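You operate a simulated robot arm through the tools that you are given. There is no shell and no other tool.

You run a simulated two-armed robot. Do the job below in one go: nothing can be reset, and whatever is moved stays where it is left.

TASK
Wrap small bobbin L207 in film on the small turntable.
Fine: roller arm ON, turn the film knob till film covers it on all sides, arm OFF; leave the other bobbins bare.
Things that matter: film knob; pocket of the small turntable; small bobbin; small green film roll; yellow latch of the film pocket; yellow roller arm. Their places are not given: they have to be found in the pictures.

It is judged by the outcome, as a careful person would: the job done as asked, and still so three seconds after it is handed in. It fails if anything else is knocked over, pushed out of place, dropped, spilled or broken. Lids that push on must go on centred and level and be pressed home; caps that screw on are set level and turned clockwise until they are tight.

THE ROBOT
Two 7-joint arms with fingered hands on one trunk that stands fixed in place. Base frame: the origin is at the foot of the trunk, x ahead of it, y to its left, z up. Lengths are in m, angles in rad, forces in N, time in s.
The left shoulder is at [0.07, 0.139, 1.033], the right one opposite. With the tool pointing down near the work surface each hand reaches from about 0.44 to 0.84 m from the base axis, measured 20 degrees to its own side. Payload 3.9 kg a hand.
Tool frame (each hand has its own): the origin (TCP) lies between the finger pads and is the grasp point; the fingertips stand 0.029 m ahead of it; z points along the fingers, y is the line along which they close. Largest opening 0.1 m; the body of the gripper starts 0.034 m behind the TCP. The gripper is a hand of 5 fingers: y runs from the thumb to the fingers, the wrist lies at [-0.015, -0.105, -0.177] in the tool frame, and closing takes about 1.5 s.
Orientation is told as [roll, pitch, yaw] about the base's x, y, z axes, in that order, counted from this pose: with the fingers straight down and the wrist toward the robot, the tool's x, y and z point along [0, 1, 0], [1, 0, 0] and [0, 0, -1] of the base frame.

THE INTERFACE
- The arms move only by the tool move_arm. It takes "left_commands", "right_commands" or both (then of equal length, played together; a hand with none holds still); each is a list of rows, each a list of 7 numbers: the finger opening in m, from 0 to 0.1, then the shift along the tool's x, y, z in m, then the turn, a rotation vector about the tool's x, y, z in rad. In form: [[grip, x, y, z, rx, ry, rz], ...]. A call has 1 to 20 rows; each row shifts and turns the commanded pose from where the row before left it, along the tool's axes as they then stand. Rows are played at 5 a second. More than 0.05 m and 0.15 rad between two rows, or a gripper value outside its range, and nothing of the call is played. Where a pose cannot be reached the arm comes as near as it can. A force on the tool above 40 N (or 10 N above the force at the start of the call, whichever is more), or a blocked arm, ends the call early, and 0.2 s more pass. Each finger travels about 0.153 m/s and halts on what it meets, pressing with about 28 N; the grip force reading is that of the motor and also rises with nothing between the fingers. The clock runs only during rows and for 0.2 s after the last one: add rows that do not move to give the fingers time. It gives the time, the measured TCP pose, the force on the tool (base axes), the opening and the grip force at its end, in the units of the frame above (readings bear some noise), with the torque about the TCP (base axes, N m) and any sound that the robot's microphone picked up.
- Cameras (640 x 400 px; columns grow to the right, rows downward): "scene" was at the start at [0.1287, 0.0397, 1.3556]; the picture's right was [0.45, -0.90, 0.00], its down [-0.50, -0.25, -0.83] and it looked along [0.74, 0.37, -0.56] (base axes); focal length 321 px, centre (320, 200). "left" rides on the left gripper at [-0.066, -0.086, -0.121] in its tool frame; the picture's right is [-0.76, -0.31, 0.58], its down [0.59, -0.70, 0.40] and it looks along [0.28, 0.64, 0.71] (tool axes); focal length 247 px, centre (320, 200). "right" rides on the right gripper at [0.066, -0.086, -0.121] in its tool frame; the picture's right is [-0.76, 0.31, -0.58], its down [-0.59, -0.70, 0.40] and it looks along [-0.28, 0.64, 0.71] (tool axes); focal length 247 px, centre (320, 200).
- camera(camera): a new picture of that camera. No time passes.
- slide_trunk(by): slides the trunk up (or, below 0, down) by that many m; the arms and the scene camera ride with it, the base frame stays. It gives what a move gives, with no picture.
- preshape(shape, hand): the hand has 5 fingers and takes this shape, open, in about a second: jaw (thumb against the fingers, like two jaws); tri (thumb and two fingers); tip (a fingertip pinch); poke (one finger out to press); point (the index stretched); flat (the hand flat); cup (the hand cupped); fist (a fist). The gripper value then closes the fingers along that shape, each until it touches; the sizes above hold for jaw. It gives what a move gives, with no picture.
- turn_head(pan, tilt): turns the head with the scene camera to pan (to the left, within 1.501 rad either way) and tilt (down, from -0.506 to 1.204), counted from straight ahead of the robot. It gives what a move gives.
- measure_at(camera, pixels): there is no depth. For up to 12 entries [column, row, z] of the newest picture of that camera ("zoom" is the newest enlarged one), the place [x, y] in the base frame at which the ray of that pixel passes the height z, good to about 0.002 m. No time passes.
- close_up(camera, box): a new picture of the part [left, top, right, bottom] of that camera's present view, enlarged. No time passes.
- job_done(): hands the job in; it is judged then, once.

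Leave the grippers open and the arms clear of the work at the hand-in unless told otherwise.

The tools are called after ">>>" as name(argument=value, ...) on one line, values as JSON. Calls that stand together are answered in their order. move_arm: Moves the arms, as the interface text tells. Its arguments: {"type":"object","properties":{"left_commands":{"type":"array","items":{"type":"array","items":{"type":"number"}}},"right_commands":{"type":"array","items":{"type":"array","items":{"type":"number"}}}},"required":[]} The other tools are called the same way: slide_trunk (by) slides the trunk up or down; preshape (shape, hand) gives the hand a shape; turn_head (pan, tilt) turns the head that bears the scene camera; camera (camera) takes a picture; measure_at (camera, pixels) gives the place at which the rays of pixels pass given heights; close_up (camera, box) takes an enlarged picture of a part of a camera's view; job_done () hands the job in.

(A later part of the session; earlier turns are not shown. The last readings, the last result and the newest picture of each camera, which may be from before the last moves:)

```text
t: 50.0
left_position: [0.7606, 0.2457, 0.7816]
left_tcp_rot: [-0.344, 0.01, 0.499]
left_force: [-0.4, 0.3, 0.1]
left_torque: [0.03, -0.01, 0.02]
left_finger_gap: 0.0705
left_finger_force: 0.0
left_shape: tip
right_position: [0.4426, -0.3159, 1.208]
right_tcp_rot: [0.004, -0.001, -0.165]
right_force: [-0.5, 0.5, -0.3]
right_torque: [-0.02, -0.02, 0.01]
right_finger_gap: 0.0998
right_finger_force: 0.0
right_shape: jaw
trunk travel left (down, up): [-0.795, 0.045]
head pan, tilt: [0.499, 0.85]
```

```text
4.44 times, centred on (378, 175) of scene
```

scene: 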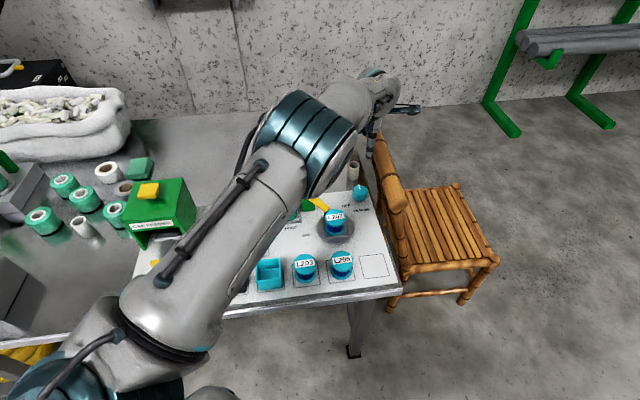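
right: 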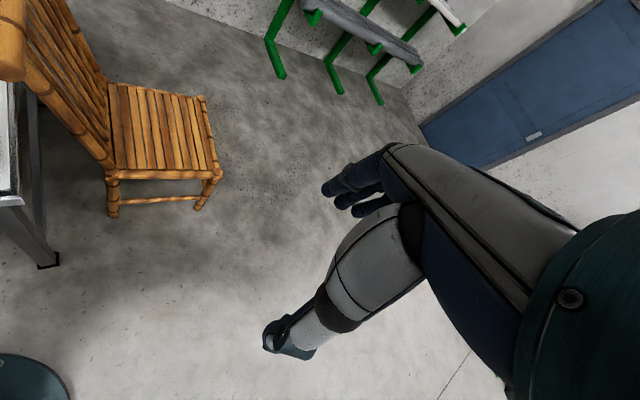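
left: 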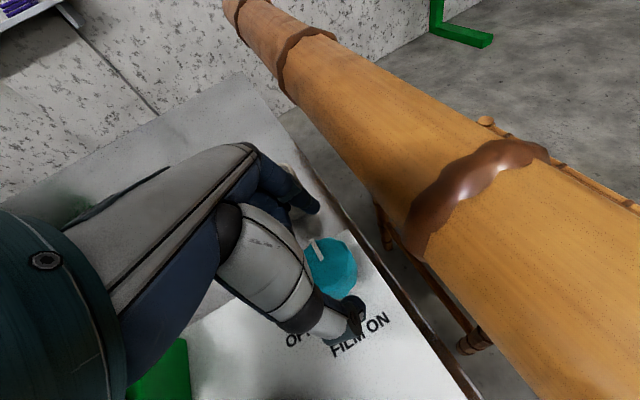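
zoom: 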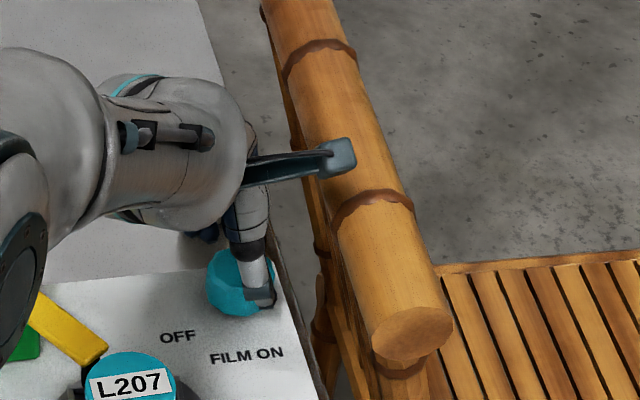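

Clear so far. I'll lower the last 3.9 cm around the knob with a small centring correction.

>>> move_arm(left_commands=[[0.07, 0.0024, 0.003, 0.0122, 0, 0, 0], [0.07, 0.0044, 0, 0.0122, 0, 0, 0], [0.07, 0.0043, 0, 0.0122, 0, 0, 0], [0.07, 0, 0, 0, 0, 0, 0]])

>>> camera(camera="left")

>>> close_up(camera="scene", box=[330, 140, 410, 220])

```text
t: 51.0
left_position: [0.7635, 0.2456, 0.7457]
left_tcp_rot: [-0.342, 0.01, 0.501]
left_force: [0.1, -0.4, -0.9]
left_torque: [-0.03, 0.04, -0.01]
left_finger_gap: 0.0702
left_finger_force: 0.1
left_shape: tip
right_position: [0.4427, -0.3155, 1.2077]
right_tcp_rot: [0.002, -0.001, -0.164]
right_force: [0.2, -0.3, 0.3]
right_torque: [-0.04, -0.01, 0.01]
right_finger_gap: 0.0998
right_finger_force: 0.0
right_shape: jaw
trunk travel left (down, up): [-0.795, 0.045]
head pan, tilt: [0.499, 0.85]
```

```text
taken
```

left: 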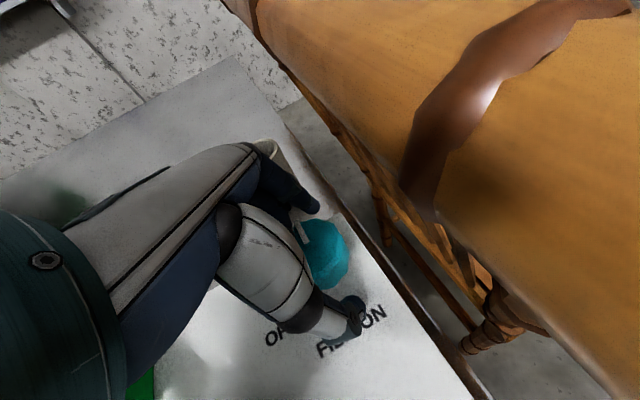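

```text
5.00 times, centred on (370, 180) of scene
```

zoom: 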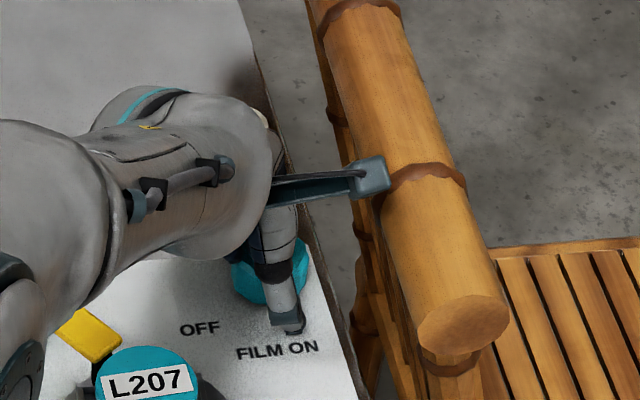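

No contact forces. I'll close the pinch on the knob.

>>> move_arm(left_commands=[[0.06, 0, 0, 0, 0, 0, 0], [0.052, 0, 0, 0, 0, 0, 0], [0.046, 0, 0, 0, 0, 0, 0], [0.04, 0, 0, 0, 0, 0, 0], [0.036, 0, 0, 0, 0, 0, 0], [0.036, 0, 0, 0, 0, 0, 0], [0.036, 0, 0, 0, 0, 0, 0]])

>>> close_up(camera="left", box=[220, 140, 440, 380])

>>> close_up(camera="scene", box=[300, 160, 396, 220])

```text
t: 52.6
left_position: [0.7638, 0.2453, 0.745]
left_tcp_rot: [-0.344, 0.012, 0.5]
left_force: [3.2, -2.0, -0.9]
left_torque: [-0.11, 0.02, -0.01]
left_finger_gap: 0.0364
left_finger_force: 27.8
left_shape: tip
right_position: [0.4445, -0.3168, 1.2075]
right_tcp_rot: [0.003, -0.001, -0.164]
right_force: [-0.6, -0.4, 0.2]
right_torque: [-0.01, 0.03, -0.01]
right_finger_gap: 0.0996
right_finger_force: 0.1
right_shape: jaw
trunk travel left (down, up): [-0.795, 0.045]
head pan, tilt: [0.499, 0.85]
```

```text
1.67 times, centred on (330, 260) of left
```

zoom: 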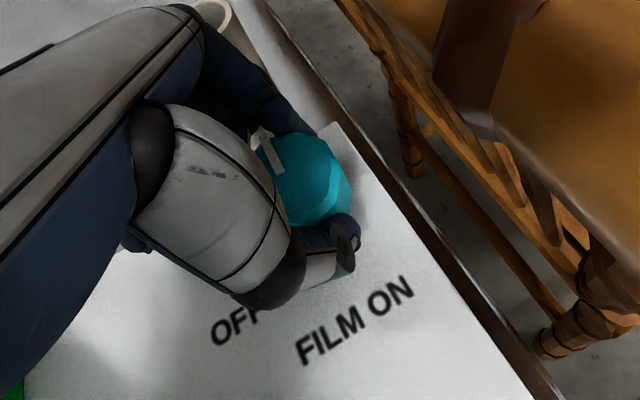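

```text
6.67 times, centred on (348, 190) of scene
```

zoom: 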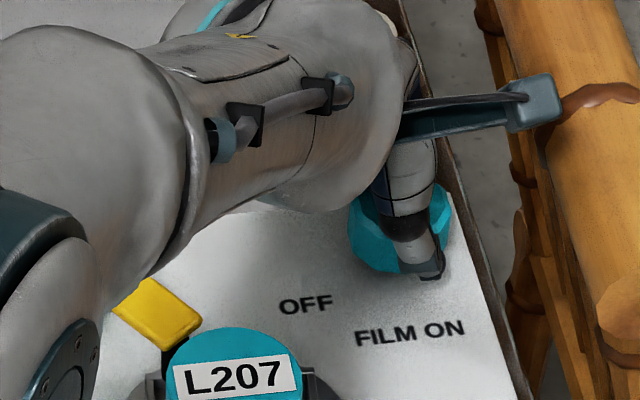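

The gap reads 0.0364 at the commanded 0.036. I'll command a tighter value to confirm the fingers really stop on the knob.

>>> move_arm(left_commands=[[0.028, 0, 0, 0, 0, 0, 0], [0.028, 0, 0, 0, 0, 0, 0], [0.028, 0, 0, 0, 0, 0, 0]])

>>> close_up(camera="left", box=[270, 170, 390, 270])

```text
t: 53.4
left_position: [0.7638, 0.2446, 0.7458]
left_tcp_rot: [-0.342, 0.011, 0.501]
left_force: [2.9, -2.6, -1.6]
left_torque: [-0.09, 0.01, 0.01]
left_finger_gap: 0.0355
left_finger_force: 28.5
left_shape: tip
right_position: [0.4437, -0.3161, 1.2086]
right_tcp_rot: [0.002, -0.002, -0.165]
right_force: [0.7, -0.4, 1.1]
right_torque: [0.01, 0.03, 0.0]
right_finger_gap: 0.1
right_finger_force: 0.1
right_shape: jaw
trunk travel left (down, up): [-0.795, 0.045]
head pan, tilt: [0.499, 0.85]
```

```text
4.00 times, centred on (330, 220) of left
```

zoom: 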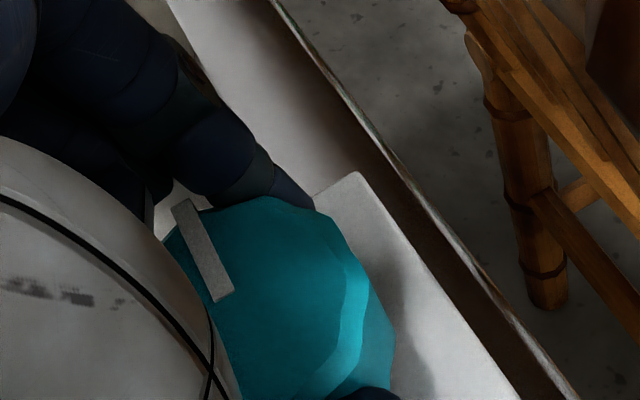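

The fingers really hold the knob (0.0355 at commanded 0.028). I'll try a first clockwise turn of 0.28 rad about the vertical axis.

>>> move_arm(left_commands=[[0.028, 0, 0, 0, 0.0472, 0, 0.1317], [0.028, 0, 0, 0, 0.0472, 0, 0.1317], [0.028, 0, 0, 0, 0, 0, 0]])

>>> close_up(camera="left", box=[270, 170, 390, 270])

>>> close_up(camera="scene", box=[290, 170, 386, 250])

```text
t: 54.2
left_position: [0.7592, 0.2435, 0.7456]
left_tcp_rot: [-0.346, 0.013, 0.219]
left_force: [11.8, -3.4, -4.5]
left_torque: [-0.01, -0.03, -0.09]
left_finger_gap: 0.0363
left_finger_force: 27.7
left_shape: tip
left hand out of reach, approached as far as the arm can: row 2
right_position: [0.4457, -0.3167, 1.2061]
right_tcp_rot: [0.002, 0.0, -0.165]
right_force: [0.1, -0.6, 0.3]
right_torque: [0.02, -0.01, -0.02]
right_finger_gap: 0.0997
right_finger_force: 0.0
right_shape: jaw
trunk travel left (down, up): [-0.795, 0.045]
head pan, tilt: [0.499, 0.85]
```

```text
4.00 times, centred on (330, 220) of left
```

zoom: 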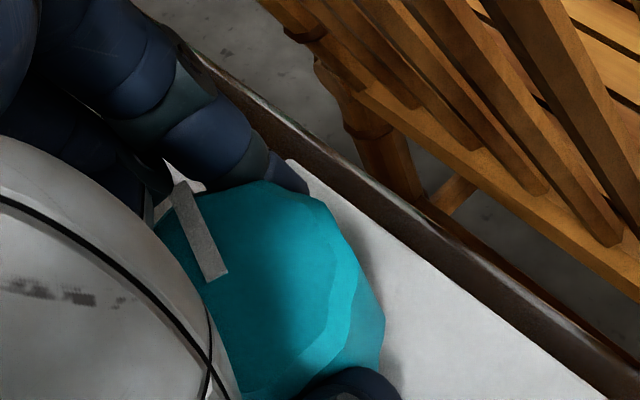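

```text
5.00 times, centred on (338, 210) of scene
```

zoom: 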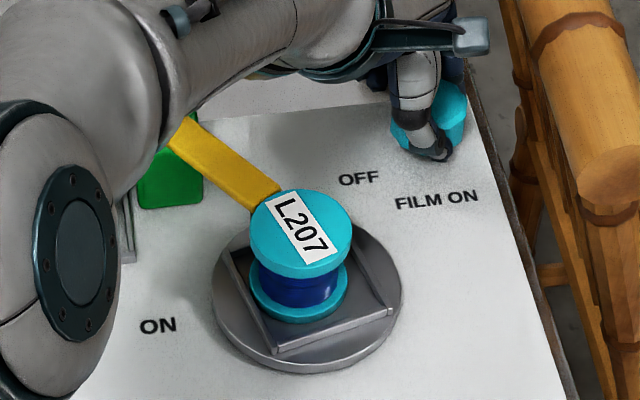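

The knob drives the turntable: bobbin and frame turned about 70° clockwise with 0.28 rad of knob. I'll hold still a moment to see whether it keeps turning by itself.

>>> move_arm(left_commands=[[0.028, 0, 0, 0, 0, 0, 0], [0.028, 0, 0, 0, 0, 0, 0]])

>>> close_up(camera="scene", box=[290, 170, 386, 250])

>>> close_up(camera="scene", box=[320, 200, 368, 250])

```text
t: 54.8
left_position: [0.7594, 0.2433, 0.7456]
left_tcp_rot: [-0.346, 0.012, 0.221]
left_force: [11.8, -4.2, -5.0]
left_torque: [-0.06, -0.02, -0.04]
left_finger_gap: 0.0363
left_finger_force: 28.5
left_shape: tip
right_position: [0.4461, -0.3163, 1.2075]
right_tcp_rot: [0.003, 0.0, -0.164]
right_force: [0.2, 1.0, -0.3]
right_torque: [0.01, 0.06, 0.0]
right_finger_gap: 0.0998
right_finger_force: 0.1
right_shape: jaw
trunk travel left (down, up): [-0.795, 0.045]
head pan, tilt: [0.499, 0.85]
```

```text
5.00 times, centred on (338, 210) of scene
```

zoom: 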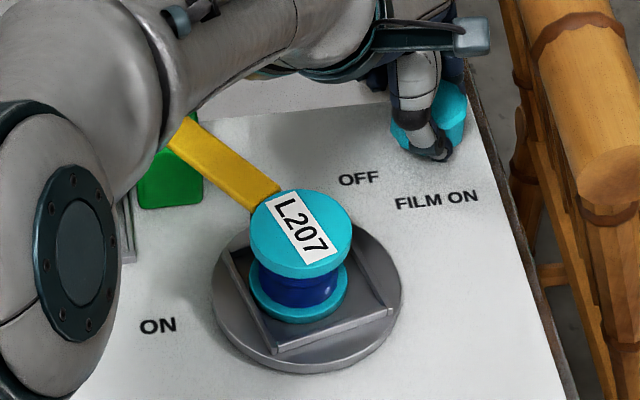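

```text
8.00 times, centred on (344, 225) of scene
```

zoom: 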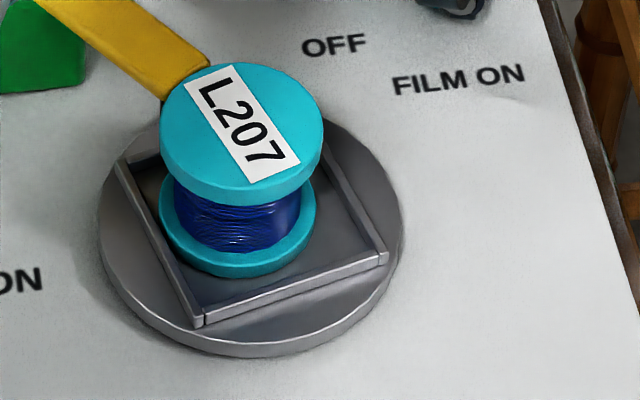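

The turntable only follows the knob, at a ratio of about 4:1, and a smooth film patch appears on the side that passed the roller. The arm is near its reach limit, so I'll release the knob, rise straight up, and lower the trunk for a better reach.

>>> move_arm(left_commands=[[0.042, 0, 0, 0, 0, 0, 0], [0.055, 0, 0, 0, 0, 0, 0], [0.07, 0, 0, 0, 0, 0, 0], [0.07, 0, 0, 0, 0, 0, 0], [0.07, -0.0067, 0, -0.0188, 0, 0, 0], [0.07, -0.0101, 0, -0.0282, 0, 0, 0], [0.07, -0.0128, 0, -0.0358, 0, 0, 0], [0.07, -0.0128, 0, -0.0358, 0, 0, 0], [0.07, 0, 0, 0, 0, 0, 0]])

>>> camera(camera="left")

>>> close_up(camera="scene", box=[310, 170, 390, 250])

```text
t: 56.8
left_position: [0.7579, 0.2453, 0.8742]
left_tcp_rot: [-0.346, 0.014, 0.22]
left_force: [0.1, 0.5, 0.4]
left_torque: [0.04, 0.02, -0.02]
left_finger_gap: 0.0696
left_finger_force: 0.1
left_shape: tip
right_position: [0.4438, -0.3149, 1.2076]
right_tcp_rot: [0.002, -0.002, -0.163]
right_force: [-0.8, 0.1, 0.2]
right_torque: [-0.02, -0.01, 0.02]
right_finger_gap: 0.0996
right_finger_force: 0.1
right_shape: jaw
trunk travel left (down, up): [-0.795, 0.045]
head pan, tilt: [0.499, 0.85]
```

```text
taken
```

left: 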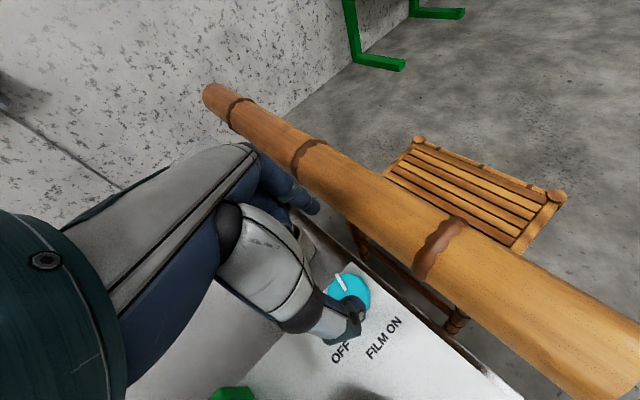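

```text
5.00 times, centred on (350, 210) of scene
```

zoom: 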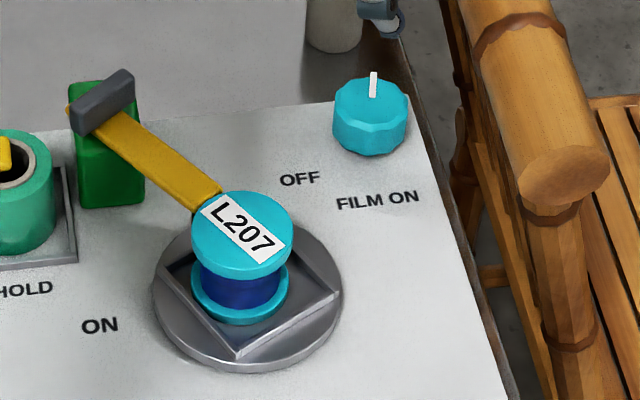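

The knob kept most of its turn. Now I'll lower the trunk by 0.08 m; the hand rides down to z≈0.794, still above the knob.

>>> slide_trunk(by=-0.08)

>>> camera(camera="left")

>>> close_up(camera="scene", box=[310, 150, 406, 230])

```text
t: 57.9
left_position: [0.7577, 0.246, 0.7951]
left_tcp_rot: [-0.345, 0.01, 0.222]
left_force: [-0.1, 0.0, 0.7]
left_torque: [0.02, -0.03, 0.0]
left_finger_gap: 0.0698
left_finger_force: 0.1
left_shape: tip
right_position: [0.4428, -0.3172, 1.1278]
right_tcp_rot: [0.004, -0.001, -0.164]
right_force: [-1.0, 0.2, -0.5]
right_torque: [0.01, 0.0, 0.01]
right_finger_gap: 0.0998
right_finger_force: 0.1
right_shape: jaw
trunk travel left (down, up): [-0.715, 0.125]
head pan, tilt: [0.499, 0.85]
```

```text
taken
```

left: 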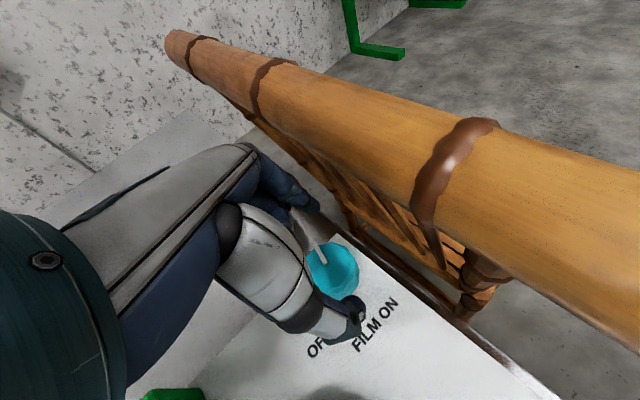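

```text
5.00 times, centred on (358, 190) of scene
```

zoom: 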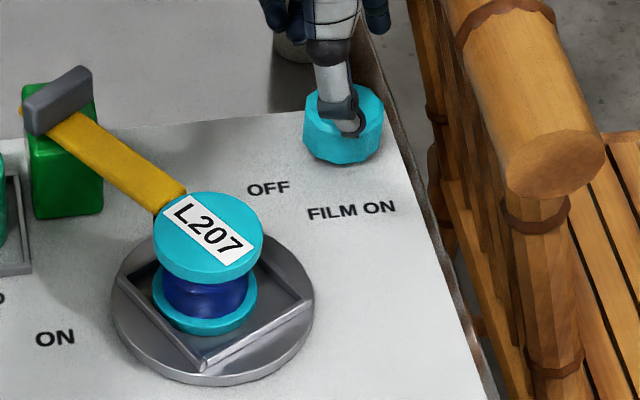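

I'll turn the hand back to yaw 0.5 above the knob, re-centre at (0.764, 0.2465), and descend around it again.

>>> move_arm(left_commands=[[0.07, 0, 0, 0, -0.0472, 0, -0.1317], [0.07, 0, 0, 0, -0.0472, 0, -0.1317], [0.07, -0.0024, 0.0058, 0.0009, 0, 0, 0], [0.07, 0, 0, 0, 0, 0, 0]])

>>> camera(camera="left")

```text
t: 58.9
left_position: [0.764, 0.2463, 0.7943]
left_tcp_rot: [-0.343, 0.01, 0.5]
left_force: [1.0, -0.2, -0.1]
left_torque: [0.04, 0.0, 0.0]
left_finger_gap: 0.0695
left_finger_force: 0.1
left_shape: tip
right_position: [0.4423, -0.3171, 1.1269]
right_tcp_rot: [0.001, -0.001, -0.165]
right_force: [0.4, 0.2, 0.0]
right_torque: [0.0, -0.01, 0.01]
right_finger_gap: 0.0997
right_finger_force: 0.0
right_shape: jaw
trunk travel left (down, up): [-0.715, 0.125]
head pan, tilt: [0.499, 0.85]
```

```text
taken
```

left: 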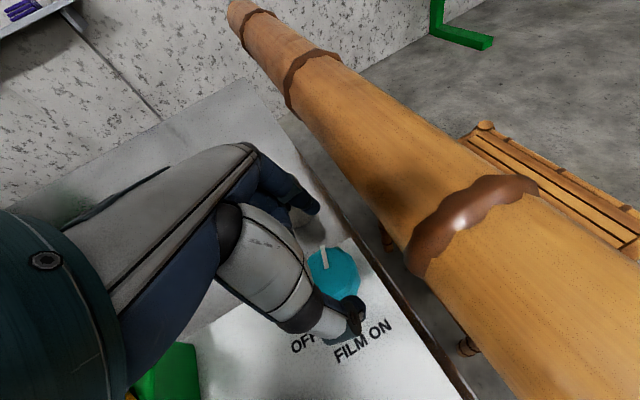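

The knob top shows at left (333,272), as predicted. Descending to z≈0.745.

>>> move_arm(left_commands=[[0.07, 0.0055, 0, 0.0154, 0, 0, 0], [0.07, 0.0055, 0, 0.0154, 0, 0, 0], [0.07, 0.0055, 0, 0.0154, 0, 0, 0], [0.07, 0, 0, 0, 0, 0, 0]])

>>> close_up(camera="left", box=[250, 160, 410, 350])

```text
t: 59.9
left_position: [0.7644, 0.2446, 0.7445]
left_tcp_rot: [-0.343, 0.01, 0.5]
left_force: [-0.5, 0.1, 1.6]
left_torque: [-0.02, -0.01, -0.01]
left_finger_gap: 0.0697
left_finger_force: 0.1
left_shape: tip
right_position: [0.4437, -0.3154, 1.1275]
right_tcp_rot: [0.003, -0.002, -0.164]
right_force: [0.4, -0.7, -0.5]
right_torque: [0.0, 0.03, 0.02]
right_finger_gap: 0.1001
right_finger_force: 0.1
right_shape: jaw
trunk travel left (down, up): [-0.715, 0.125]
head pan, tilt: [0.499, 0.85]
```

```text
2.11 times, centred on (330, 255) of left
```

zoom: 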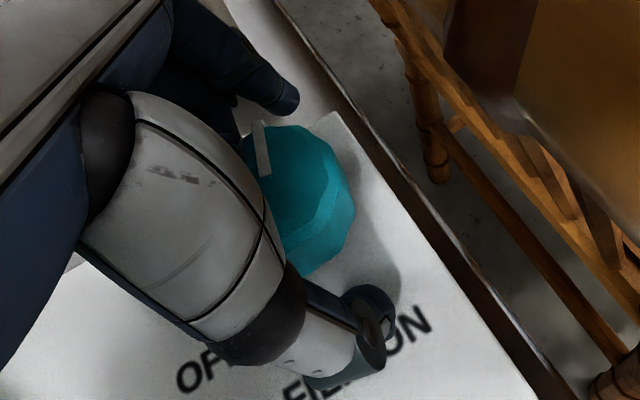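

The pinch straddles the knob. I'll shift 3 mm towards the knob's centre line (tool −x) and close.

>>> move_arm(left_commands=[[0.07, -0.0035, -0.002, 0, 0, 0, 0], [0.056, 0, 0, 0, 0, 0, 0], [0.046, 0, 0, 0, 0, 0, 0], [0.036, 0, 0, 0, 0, 0, 0], [0.028, 0, 0, 0, 0, 0, 0], [0.028, 0, 0, 0, 0, 0, 0], [0.028, 0, 0, 0, 0, 0, 0]])

>>> close_up(camera="left", box=[250, 160, 410, 350])

```text
t: 61.5
left_position: [0.7632, 0.2414, 0.7465]
left_tcp_rot: [-0.345, 0.011, 0.501]
left_force: [3.8, -0.1, 1.0]
left_torque: [0.02, -0.01, -0.04]
left_finger_gap: 0.0292
left_finger_force: 0.0
left_shape: tip
right_position: [0.4432, -0.3148, 1.1281]
right_tcp_rot: [0.001, 0.0, -0.165]
right_force: [-0.1, 0.0, -0.7]
right_torque: [0.01, 0.04, -0.02]
right_finger_gap: 0.0995
right_finger_force: 0.0
right_shape: jaw
trunk travel left (down, up): [-0.715, 0.125]
head pan, tilt: [0.499, 0.85]
```

```text
2.11 times, centred on (330, 255) of left
```

zoom: 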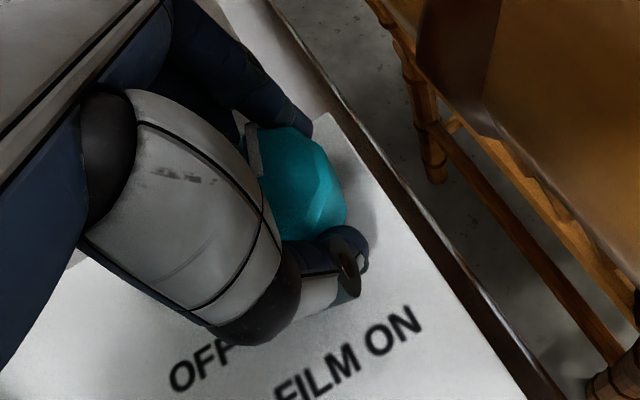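

The grip missed: force 0 with a smaller gap. Because of the lean, the fingertips sit about 8 mm to the right of the TCP, so the pinch has to move left. I'll open, shift left by 13 mm keeping height, and close again.

>>> move_arm(left_commands=[[0.05, 0, 0, 0, 0, 0, 0], [0.07, 0, 0, 0, 0, 0, 0], [0.07, 0, 0, 0, 0, 0, 0], [0.07, 0.0064, 0.0013, -0.0023, 0, 0, 0], [0.07, 0.0063, 0.0013, -0.0022, 0, 0, 0], [0.07, 0, 0, 0, 0, 0, 0]])

>>> close_up(camera="left", box=[250, 160, 410, 350])

>>> close_up(camera="scene", box=[310, 150, 406, 230])

```text
t: 62.9
left_position: [0.7608, 0.2552, 0.7454]
left_tcp_rot: [-0.343, 0.011, 0.501]
left_force: [0.7, -0.6, 0.5]
left_torque: [-0.01, 0.04, 0.02]
left_finger_gap: 0.0697
left_finger_force: 0.0
left_shape: tip
right_position: [0.4433, -0.3154, 1.1284]
right_tcp_rot: [0.002, -0.001, -0.162]
right_force: [0.4, -1.0, -0.8]
right_torque: [-0.01, -0.01, 0.0]
right_finger_gap: 0.0997
right_finger_force: 0.1
right_shape: jaw
trunk travel left (down, up): [-0.715, 0.125]
head pan, tilt: [0.499, 0.85]
```

```text
2.11 times, centred on (330, 255) of left
```

zoom: 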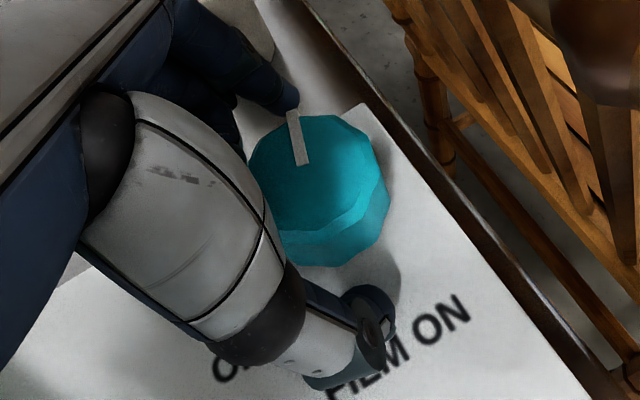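

```text
5.00 times, centred on (358, 190) of scene
```

zoom: 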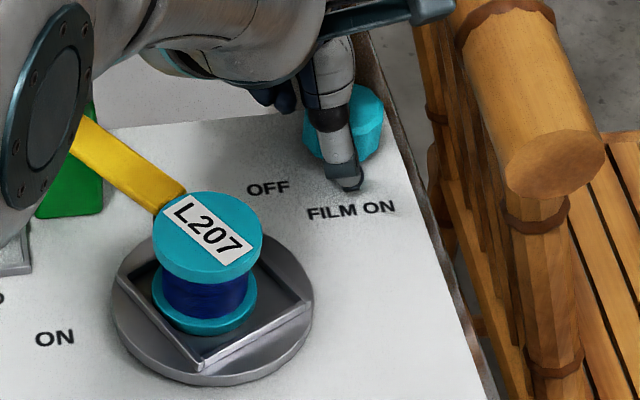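

Now the knob lies centrally between index and thumb. Closing.

>>> move_arm(left_commands=[[0.06, 0, 0, 0, 0, 0, 0], [0.05, 0, 0, 0, 0, 0, 0], [0.042, 0, 0, 0, 0, 0, 0], [0.034, 0, 0, 0, 0, 0, 0], [0.03, 0, 0, 0, 0, 0, 0], [0.03, 0, 0, 0, 0, 0, 0], [0.03, 0, 0, 0, 0, 0, 0]])

>>> close_up(camera="left", box=[250, 160, 410, 350])

```text
t: 64.5
left_position: [0.7594, 0.2533, 0.7457]
left_tcp_rot: [-0.344, 0.011, 0.501]
left_force: [0.8, 1.3, -0.3]
left_torque: [-0.07, 0.04, 0.0]
left_finger_gap: 0.0401
left_finger_force: 27.9
left_shape: tip
right_position: [0.4441, -0.3158, 1.1272]
right_tcp_rot: [0.001, -0.001, -0.164]
right_force: [-0.8, 0.5, 0.4]
right_torque: [-0.03, 0.0, 0.01]
right_finger_gap: 0.0996
right_finger_force: 0.1
right_shape: jaw
trunk travel left (down, up): [-0.715, 0.125]
head pan, tilt: [0.499, 0.85]
```

```text
2.11 times, centred on (330, 255) of left
```

zoom: 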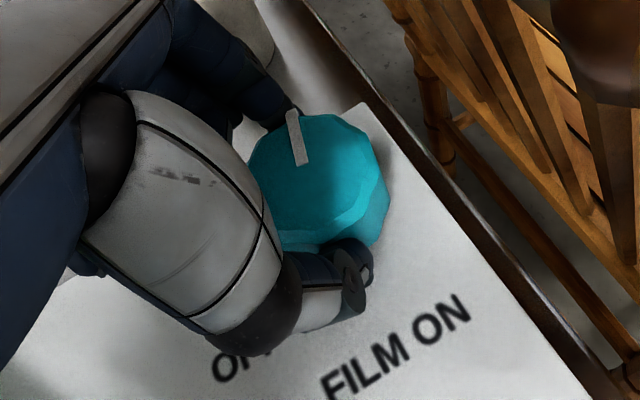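

A solid centred grip now: 0.0401 m at 27.9 N with near-zero side force. Turning clockwise 0.42 rad.

>>> move_arm(left_commands=[[0.03, 0, 0.0011, 0, 0.0472, 0, 0.1317], [0.03, 0, 0.0011, 0, 0.0472, 0, 0.1317], [0.03, 0, 0.0011, 0, 0.0472, 0, 0.1317], [0.03, 0, 0, 0, 0, 0, 0]])

>>> close_up(camera="scene", box=[310, 150, 406, 230])

>>> camera(camera="left")

```text
t: 65.5
left_position: [0.763, 0.2565, 0.7449]
left_tcp_rot: [-0.349, 0.01, 0.078]
left_force: [-1.4, -0.9, -0.4]
left_torque: [-0.03, 0.05, -0.03]
left_finger_gap: 0.0397
left_finger_force: 28.1
left_shape: tip
right_position: [0.443, -0.3152, 1.126]
right_tcp_rot: [0.001, -0.002, -0.165]
right_force: [-0.5, -0.4, 0.6]
right_torque: [0.0, -0.02, 0.04]
right_finger_gap: 0.1002
right_finger_force: 0.1
right_shape: jaw
trunk travel left (down, up): [-0.715, 0.125]
head pan, tilt: [0.499, 0.85]
```

```text
5.00 times, centred on (358, 190) of scene
```

zoom: 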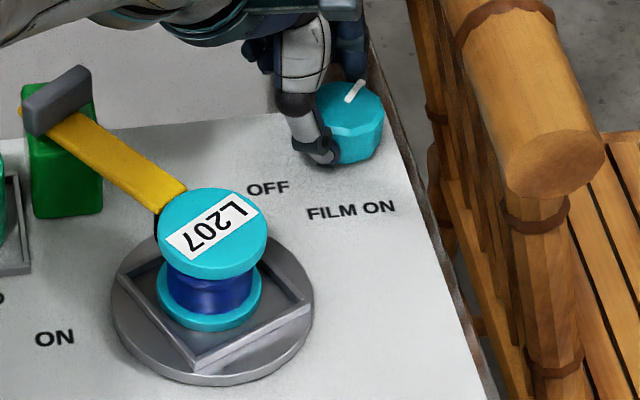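

```text
taken
```

left: 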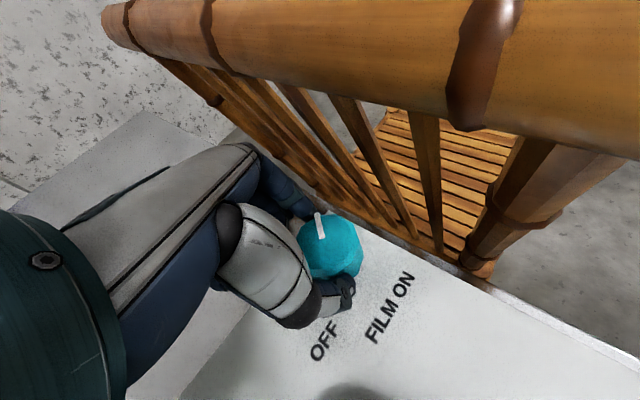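

The turntable follows: the label has now turned about 154° in total. I'll continue clockwise 0.28 rad and watch the forces.

>>> move_arm(left_commands=[[0.03, 0, 0.0011, 0, 0.0472, 0, 0.1317], [0.03, 0, 0.0011, 0, 0.0472, 0, 0.1317], [0.03, 0, 0, 0, 0, 0, 0]])

>>> close_up(camera="scene", box=[310, 150, 406, 230])

>>> camera(camera="left")

```text
t: 66.3
left_position: [0.7497, 0.2517, 0.7454]
left_tcp_rot: [-0.352, 0.01, -0.194]
left_force: [22.2, 9.7, -5.9]
left_torque: [0.17, 0.02, 0.21]
left_finger_gap: 0.0378
left_finger_force: 28.1
left_shape: tip
left hand out of reach, approached as far as the arm can: row 1, 2
right_position: [0.448, -0.3148, 1.1262]
right_tcp_rot: [0.001, 0.003, -0.167]
right_force: [0.3, 0.0, 0.6]
right_torque: [0.04, 0.01, -0.03]
right_finger_gap: 0.1001
right_finger_force: 0.0
right_shape: jaw
trunk travel left (down, up): [-0.715, 0.125]
head pan, tilt: [0.499, 0.85]
```

```text
5.00 times, centred on (358, 190) of scene
```

zoom: 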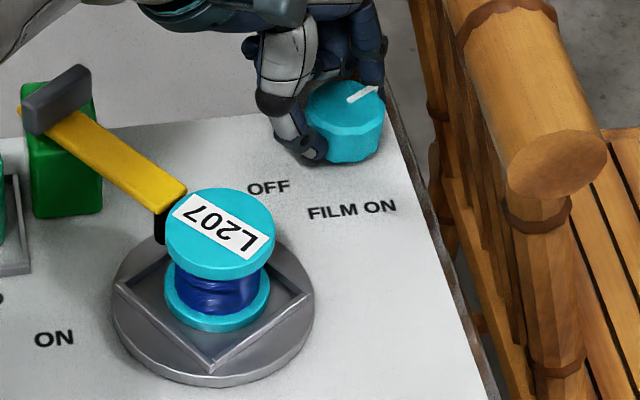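

```text
taken
```

left: 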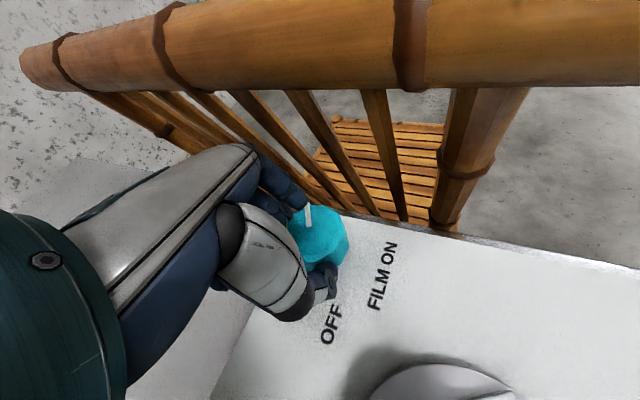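

At this yaw the arm runs out of reach (22 N pull), but the table turned further, to about 228° in total. I'll release here, rise, and turn back for another stroke.

>>> move_arm(left_commands=[[0.045, 0, 0, 0, 0, 0, 0], [0.058, 0, 0, 0, 0, 0, 0], [0.075, 0, 0, 0, 0, 0, 0], [0.075, 0, 0, 0, 0, 0, 0], [0.075, -0.0067, 0, -0.0188, 0, 0, 0], [0.075, -0.0101, 0, -0.0282, 0, 0, 0], [0.075, 0, 0, 0, 0, 0, 0]])

>>> close_up(camera="scene", box=[310, 150, 406, 230])

>>> close_up(camera="scene", box=[320, 180, 368, 230])

```text
t: 67.9
left_position: [0.7493, 0.2511, 0.7996]
left_tcp_rot: [-0.351, 0.01, -0.199]
left_force: [0.8, -0.6, 0.7]
left_torque: [0.0, 0.03, -0.06]
left_finger_gap: 0.0751
left_finger_force: 0.1
left_shape: tip
right_position: [0.444, -0.3155, 1.1268]
right_tcp_rot: [0.002, -0.002, -0.165]
right_force: [0.5, -0.3, 0.5]
right_torque: [0.0, 0.0, 0.01]
right_finger_gap: 0.0997
right_finger_force: 0.1
right_shape: jaw
trunk travel left (down, up): [-0.715, 0.125]
head pan, tilt: [0.499, 0.85]
```

```text
5.00 times, centred on (358, 190) of scene
```

zoom: 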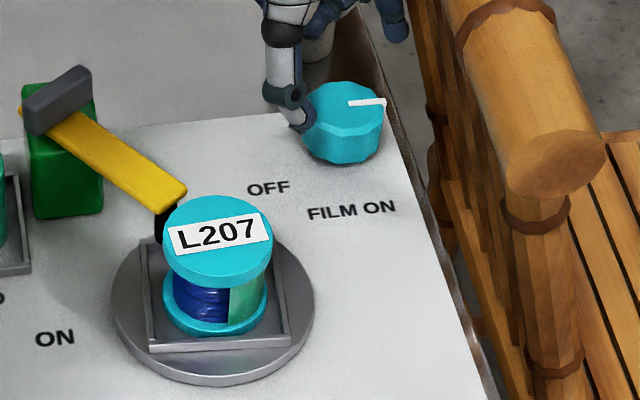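

```text
8.00 times, centred on (344, 205) of scene
```

zoom: 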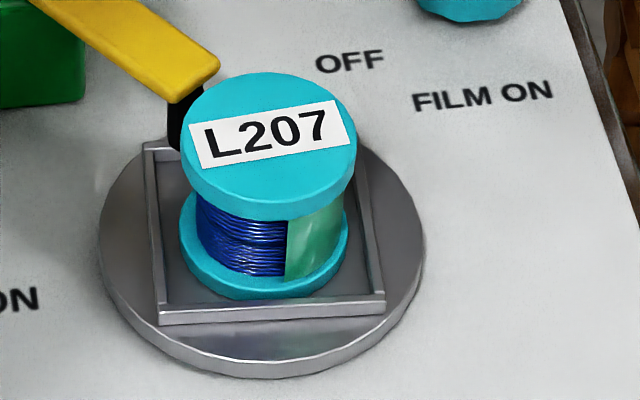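

Green film is now visible on the right-front of the bobbin, with bare blue still on the left-front, so I need to turn more. I'll rotate the hand back to yaw 0.6 above the knob and re-centre.

>>> move_arm(left_commands=[[0.075, 0, 0, 0, -0.0449, 0, -0.1254], [0.075, 0, 0, 0, -0.0449, 0, -0.1254], [0.075, 0, 0, 0, -0.0449, 0, -0.1254], [0.075, 0, 0, 0, -0.0449, 0, -0.1254], [0.075, 0, 0, 0, -0.0449, 0, -0.1254], [0.075, 0, 0, 0, -0.0449, 0, -0.1254], [0.075, -0.0028, 0.0096, 0.001, 0, 0, 0], [0.075, 0, 0, 0, 0, 0, 0]])

>>> camera(camera="left")

>>> close_up(camera="scene", box=[310, 150, 406, 230])

```text
t: 69.7
left_position: [0.7576, 0.2528, 0.7971]
left_tcp_rot: [-0.342, 0.01, 0.598]
left_force: [0.1, 0.2, -0.9]
left_torque: [0.01, -0.02, 0.02]
left_finger_gap: 0.0752
left_finger_force: 0.0
left_shape: tip
right_position: [0.4431, -0.3162, 1.1281]
right_tcp_rot: [0.004, -0.002, -0.164]
right_force: [-0.7, 0.5, 0.0]
right_torque: [0.0, 0.03, 0.04]
right_finger_gap: 0.0998
right_finger_force: 0.2
right_shape: jaw
trunk travel left (down, up): [-0.715, 0.125]
head pan, tilt: [0.499, 0.85]
```

```text
taken
```

left: 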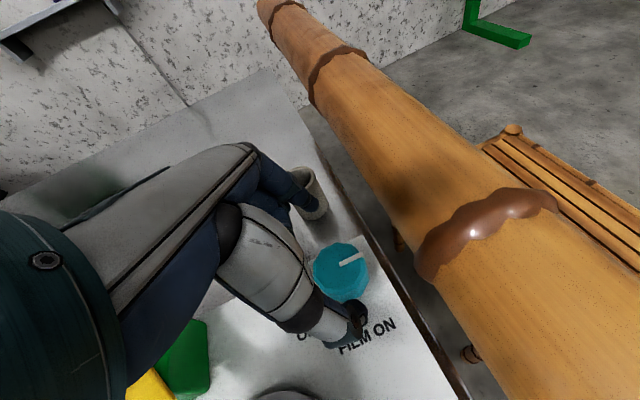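

```text
5.00 times, centred on (358, 190) of scene
```

zoom: 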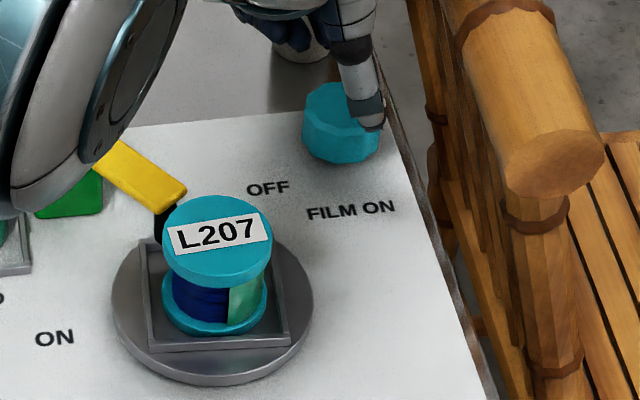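

Good alignment. Descending around the knob again and closing.

>>> move_arm(left_commands=[[0.075, 0.0058, 0.0006, 0.0163, 0, 0, 0], [0.075, 0.0058, 0.0006, 0.0163, 0, 0, 0], [0.075, 0.0058, 0.0006, 0.0163, 0, 0, 0], [0.075, 0, 0, 0, 0, 0, 0], [0.06, 0, 0, 0, 0, 0, 0], [0.05, 0, 0, 0, 0, 0, 0], [0.042, 0, 0, 0, 0, 0, 0], [0.034, 0, 0, 0, 0, 0, 0], [0.03, 0, 0, 0, 0, 0, 0], [0.03, 0, 0, 0, 0, 0, 0], [0.03, 0, 0, 0, 0, 0, 0]])

>>> close_up(camera="left", box=[250, 160, 410, 350])

```text
t: 72.1
left_position: [0.7587, 0.2556, 0.7446]
left_tcp_rot: [-0.343, 0.01, 0.602]
left_force: [-0.5, -0.1, -0.7]
left_torque: [0.04, -0.02, -0.02]
left_finger_gap: 0.0392
left_finger_force: 28.2
left_shape: tip
right_position: [0.442, -0.3156, 1.1274]
right_tcp_rot: [0.002, -0.003, -0.164]
right_force: [0.1, -1.3, -0.9]
right_torque: [0.03, 0.02, 0.02]
right_finger_gap: 0.0999
right_finger_force: 0.1
right_shape: jaw
trunk travel left (down, up): [-0.715, 0.125]
head pan, tilt: [0.499, 0.85]
```

```text
2.11 times, centred on (330, 255) of left
```

zoom: 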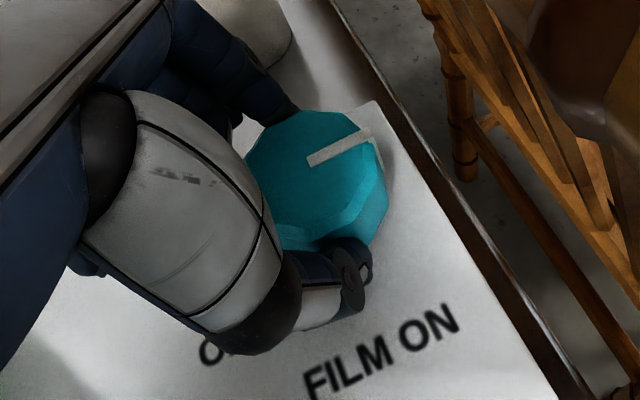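

Good grip (0.0392 m at 28 N). Turning clockwise 0.28 rad first, then checking the film.

>>> move_arm(left_commands=[[0.03, 0, 0.0011, 0, 0.0472, 0, 0.1317], [0.03, 0, 0.0011, 0, 0.0472, 0, 0.1317], [0.03, 0, 0, 0, 0, 0, 0]])

>>> close_up(camera="scene", box=[320, 170, 384, 230])

```text
t: 72.9
left_position: [0.7618, 0.2546, 0.7443]
left_tcp_rot: [-0.346, 0.012, 0.318]
left_force: [-1.0, -1.9, -2.0]
left_torque: [-0.01, -0.02, -0.05]
left_finger_gap: 0.0391
left_finger_force: 27.6
left_shape: tip
right_position: [0.4436, -0.3153, 1.128]
right_tcp_rot: [0.002, -0.003, -0.167]
right_force: [0.1, -1.3, 0.2]
right_torque: [-0.03, 0.04, 0.01]
right_finger_gap: 0.0996
right_finger_force: 0.1
right_shape: jaw
trunk travel left (down, up): [-0.715, 0.125]
head pan, tilt: [0.499, 0.85]
```

```text
6.67 times, centred on (352, 200) of scene
```

zoom: 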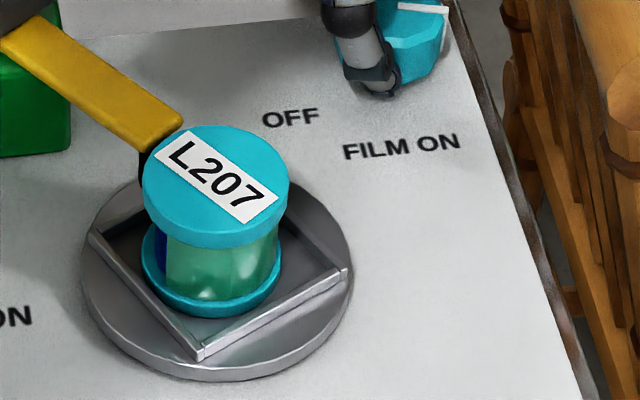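

The film covers the front now, with a bare strip only at the far left edge. Continuing clockwise 0.28 rad.

>>> move_arm(left_commands=[[0.03, 0, 0.0011, 0, 0.0472, 0, 0.1317], [0.03, 0, 0.0011, 0, 0.0472, 0, 0.1317], [0.03, 0, 0, 0, 0, 0, 0]])

>>> close_up(camera="scene", box=[320, 170, 384, 230])

```text
t: 73.7
left_position: [0.7615, 0.2557, 0.7448]
left_tcp_rot: [-0.347, 0.011, 0.039]
left_force: [-0.6, 1.8, -2.8]
left_torque: [0.04, 0.06, -0.02]
left_finger_gap: 0.0389
left_finger_force: 27.6
left_shape: tip
right_position: [0.4443, -0.3149, 1.1277]
right_tcp_rot: [0.002, -0.001, -0.165]
right_force: [-1.0, -0.7, 0.6]
right_torque: [-0.02, -0.01, 0.0]
right_finger_gap: 0.0998
right_finger_force: 0.0
right_shape: jaw
trunk travel left (down, up): [-0.715, 0.125]
head pan, tilt: [0.499, 0.85]
```

```text
6.67 times, centred on (352, 200) of scene
```

zoom: 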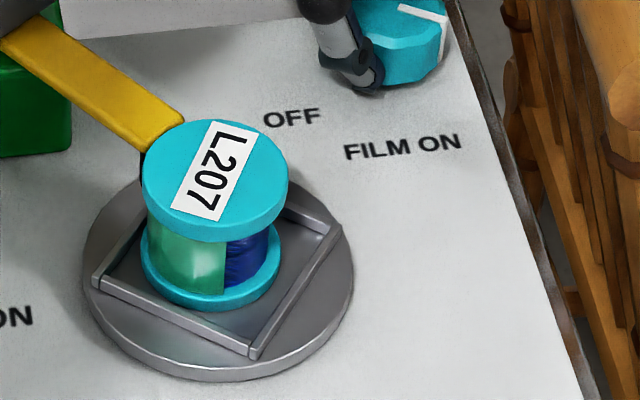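

The front-left is filmed but a bare blue part shows on the right, so the film isn't laid continuously; the fast jump at my last release probably skipped some. I'll release gently here, where side forces are near zero, and look at the bobbin again.

>>> move_arm(left_commands=[[0.04, 0, 0, 0, 0, 0, 0], [0.044, 0, 0, 0, 0, 0, 0], [0.05, 0, 0, 0, 0, 0, 0], [0.06, 0, 0, 0, 0, 0, 0], [0.075, 0, 0, 0, 0, 0, 0], [0.075, 0, 0, 0, 0, 0, 0]])

>>> close_up(camera="scene", box=[320, 170, 384, 230])

>>> camera(camera="left")

```text
t: 75.1
left_position: [0.7619, 0.2548, 0.7457]
left_tcp_rot: [-0.347, 0.011, 0.04]
left_force: [0.2, 0.2, 0.3]
left_torque: [0.01, 0.0, -0.02]
left_finger_gap: 0.0746
left_finger_force: 0.0
left_shape: tip
right_position: [0.4437, -0.3157, 1.1282]
right_tcp_rot: [0.001, -0.002, -0.163]
right_force: [0.8, -0.7, 0.0]
right_torque: [-0.01, 0.03, 0.01]
right_finger_gap: 0.0996
right_finger_force: 0.0
right_shape: jaw
trunk travel left (down, up): [-0.715, 0.125]
head pan, tilt: [0.499, 0.85]
```

```text
6.67 times, centred on (352, 200) of scene
```

zoom: 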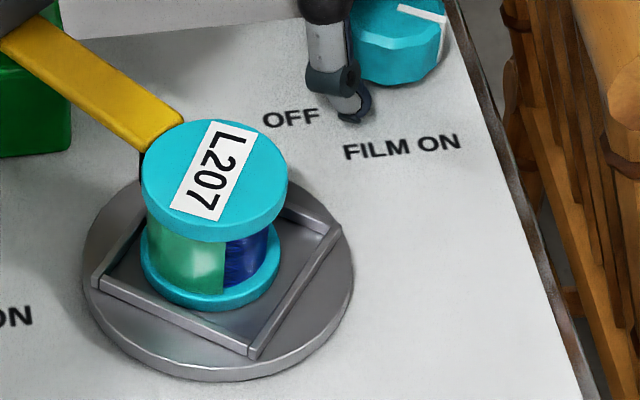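

```text
taken
```

left: 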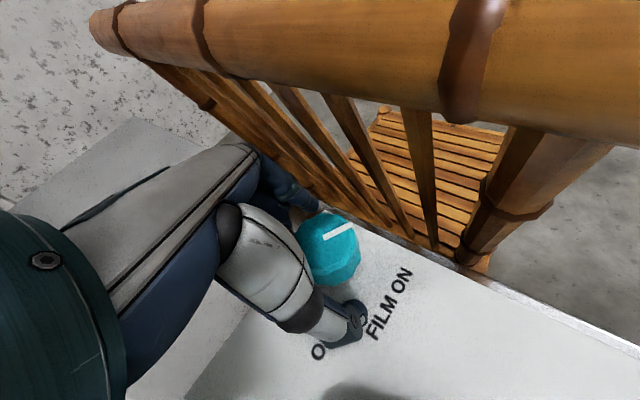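

The release was clean this time. Next stroke: rise, rotate back to yaw 0.6, and descend.

>>> move_arm(left_commands=[[0.075, -0.0058, 0, -0.0163, 0, 0, 0], [0.075, -0.0058, 0, -0.0163, 0, 0, 0], [0.075, -0.0058, 0, -0.0163, 0, 0, 0], [0.075, 0, 0, 0, -0.0472, 0, -0.1317], [0.075, 0, 0, 0, -0.0472, 0, -0.1317], [0.075, 0, 0, 0, -0.0472, 0, -0.1317], [0.075, 0, 0, 0, -0.0472, 0, -0.1317], [0.075, 0.001, -0.0029, -0.0004, 0, 0, 0], [0.075, 0, 0, 0, 0, 0, 0]])

>>> camera(camera="left")

```text
t: 77.1
left_position: [0.7614, 0.255, 0.7975]
left_tcp_rot: [-0.342, 0.009, 0.601]
left_force: [0.0, 0.3, 1.1]
left_torque: [-0.01, 0.01, 0.01]
left_finger_gap: 0.0747
left_finger_force: 0.0
left_shape: tip
right_position: [0.4429, -0.3153, 1.1279]
right_tcp_rot: [0.002, -0.002, -0.165]
right_force: [0.3, -0.7, 0.0]
right_torque: [0.06, -0.03, -0.01]
right_finger_gap: 0.1001
right_finger_force: 0.1
right_shape: jaw
trunk travel left (down, up): [-0.715, 0.125]
head pan, tilt: [0.499, 0.85]
```

```text
taken
```

left: 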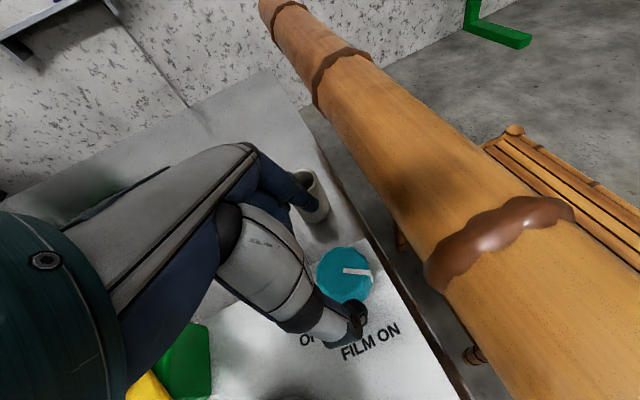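

Descending and gripping again.

>>> move_arm(left_commands=[[0.075, 0.0058, -0.0006, 0.0163, 0, 0, 0], [0.075, 0.0058, -0.0006, 0.0163, 0, 0, 0], [0.075, 0.0058, -0.0006, 0.0163, 0, 0, 0], [0.075, 0, 0, 0, 0, 0, 0], [0.06, 0, 0, 0, 0, 0, 0], [0.05, 0, 0, 0, 0, 0, 0], [0.042, 0, 0, 0, 0, 0, 0], [0.034, 0, 0, 0, 0, 0, 0], [0.03, 0, 0, 0, 0, 0, 0], [0.03, 0, 0, 0, 0, 0, 0], [0.03, 0, 0, 0, 0, 0, 0]])

>>> close_up(camera="scene", box=[320, 170, 384, 230])

```text
t: 79.5
left_position: [0.7592, 0.2552, 0.7477]
left_tcp_rot: [-0.342, 0.011, 0.602]
left_force: [-0.1, -0.7, -1.6]
left_torque: [0.0, 0.03, 0.0]
left_finger_gap: 0.0389
left_finger_force: 28.0
left_shape: tip
right_position: [0.4426, -0.3159, 1.1265]
right_tcp_rot: [0.001, 0.001, -0.165]
right_force: [-1.0, 0.7, 1.1]
right_torque: [0.02, -0.03, -0.02]
right_finger_gap: 0.0999
right_finger_force: 0.1
right_shape: jaw
trunk travel left (down, up): [-0.715, 0.125]
head pan, tilt: [0.499, 0.85]
```

```text
6.67 times, centred on (352, 200) of scene
```

zoom: 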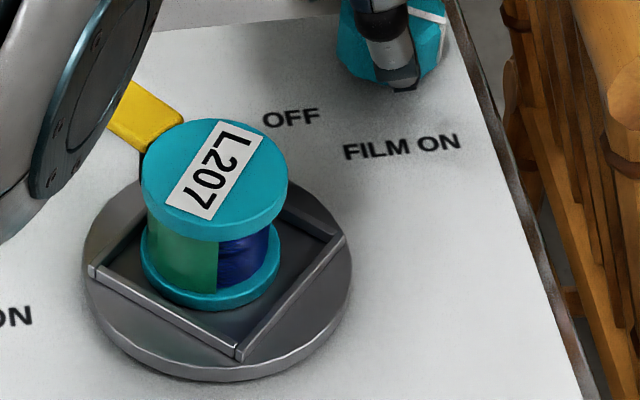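

Gripped. Turning clockwise more slowly this time (0.07 rad per row, four rows) and checking the film.

>>> move_arm(left_commands=[[0.03, 0, 0.0005, 0, 0.0236, 0, 0.0659], [0.03, 0, 0.0005, 0, 0.0236, 0, 0.0659], [0.03, 0, 0.0005, 0, 0.0236, 0, 0.0659], [0.03, 0, 0.0005, 0, 0.0236, 0, 0.0659], [0.03, 0, 0, 0, 0, 0, 0]])

>>> close_up(camera="scene", box=[320, 170, 384, 230])

```text
t: 80.7
left_position: [0.7604, 0.2549, 0.7469]
left_tcp_rot: [-0.347, 0.009, 0.317]
left_force: [0.3, 0.0, 4.2]
left_torque: [-0.02, 0.01, -0.03]
left_finger_gap: 0.039
left_finger_force: 28.0
left_shape: tip
right_position: [0.4428, -0.3166, 1.1282]
right_tcp_rot: [0.002, -0.004, -0.167]
right_force: [0.0, -0.2, -0.4]
right_torque: [-0.03, 0.0, -0.01]
right_finger_gap: 0.0999
right_finger_force: 0.1
right_shape: jaw
trunk travel left (down, up): [-0.715, 0.125]
head pan, tilt: [0.499, 0.85]
```

```text
6.67 times, centred on (352, 200) of scene
```

zoom: 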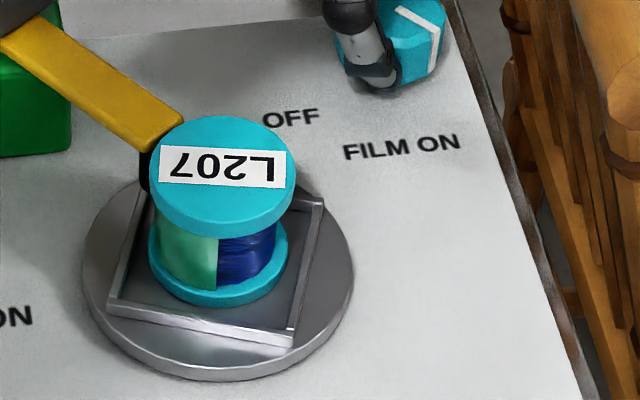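

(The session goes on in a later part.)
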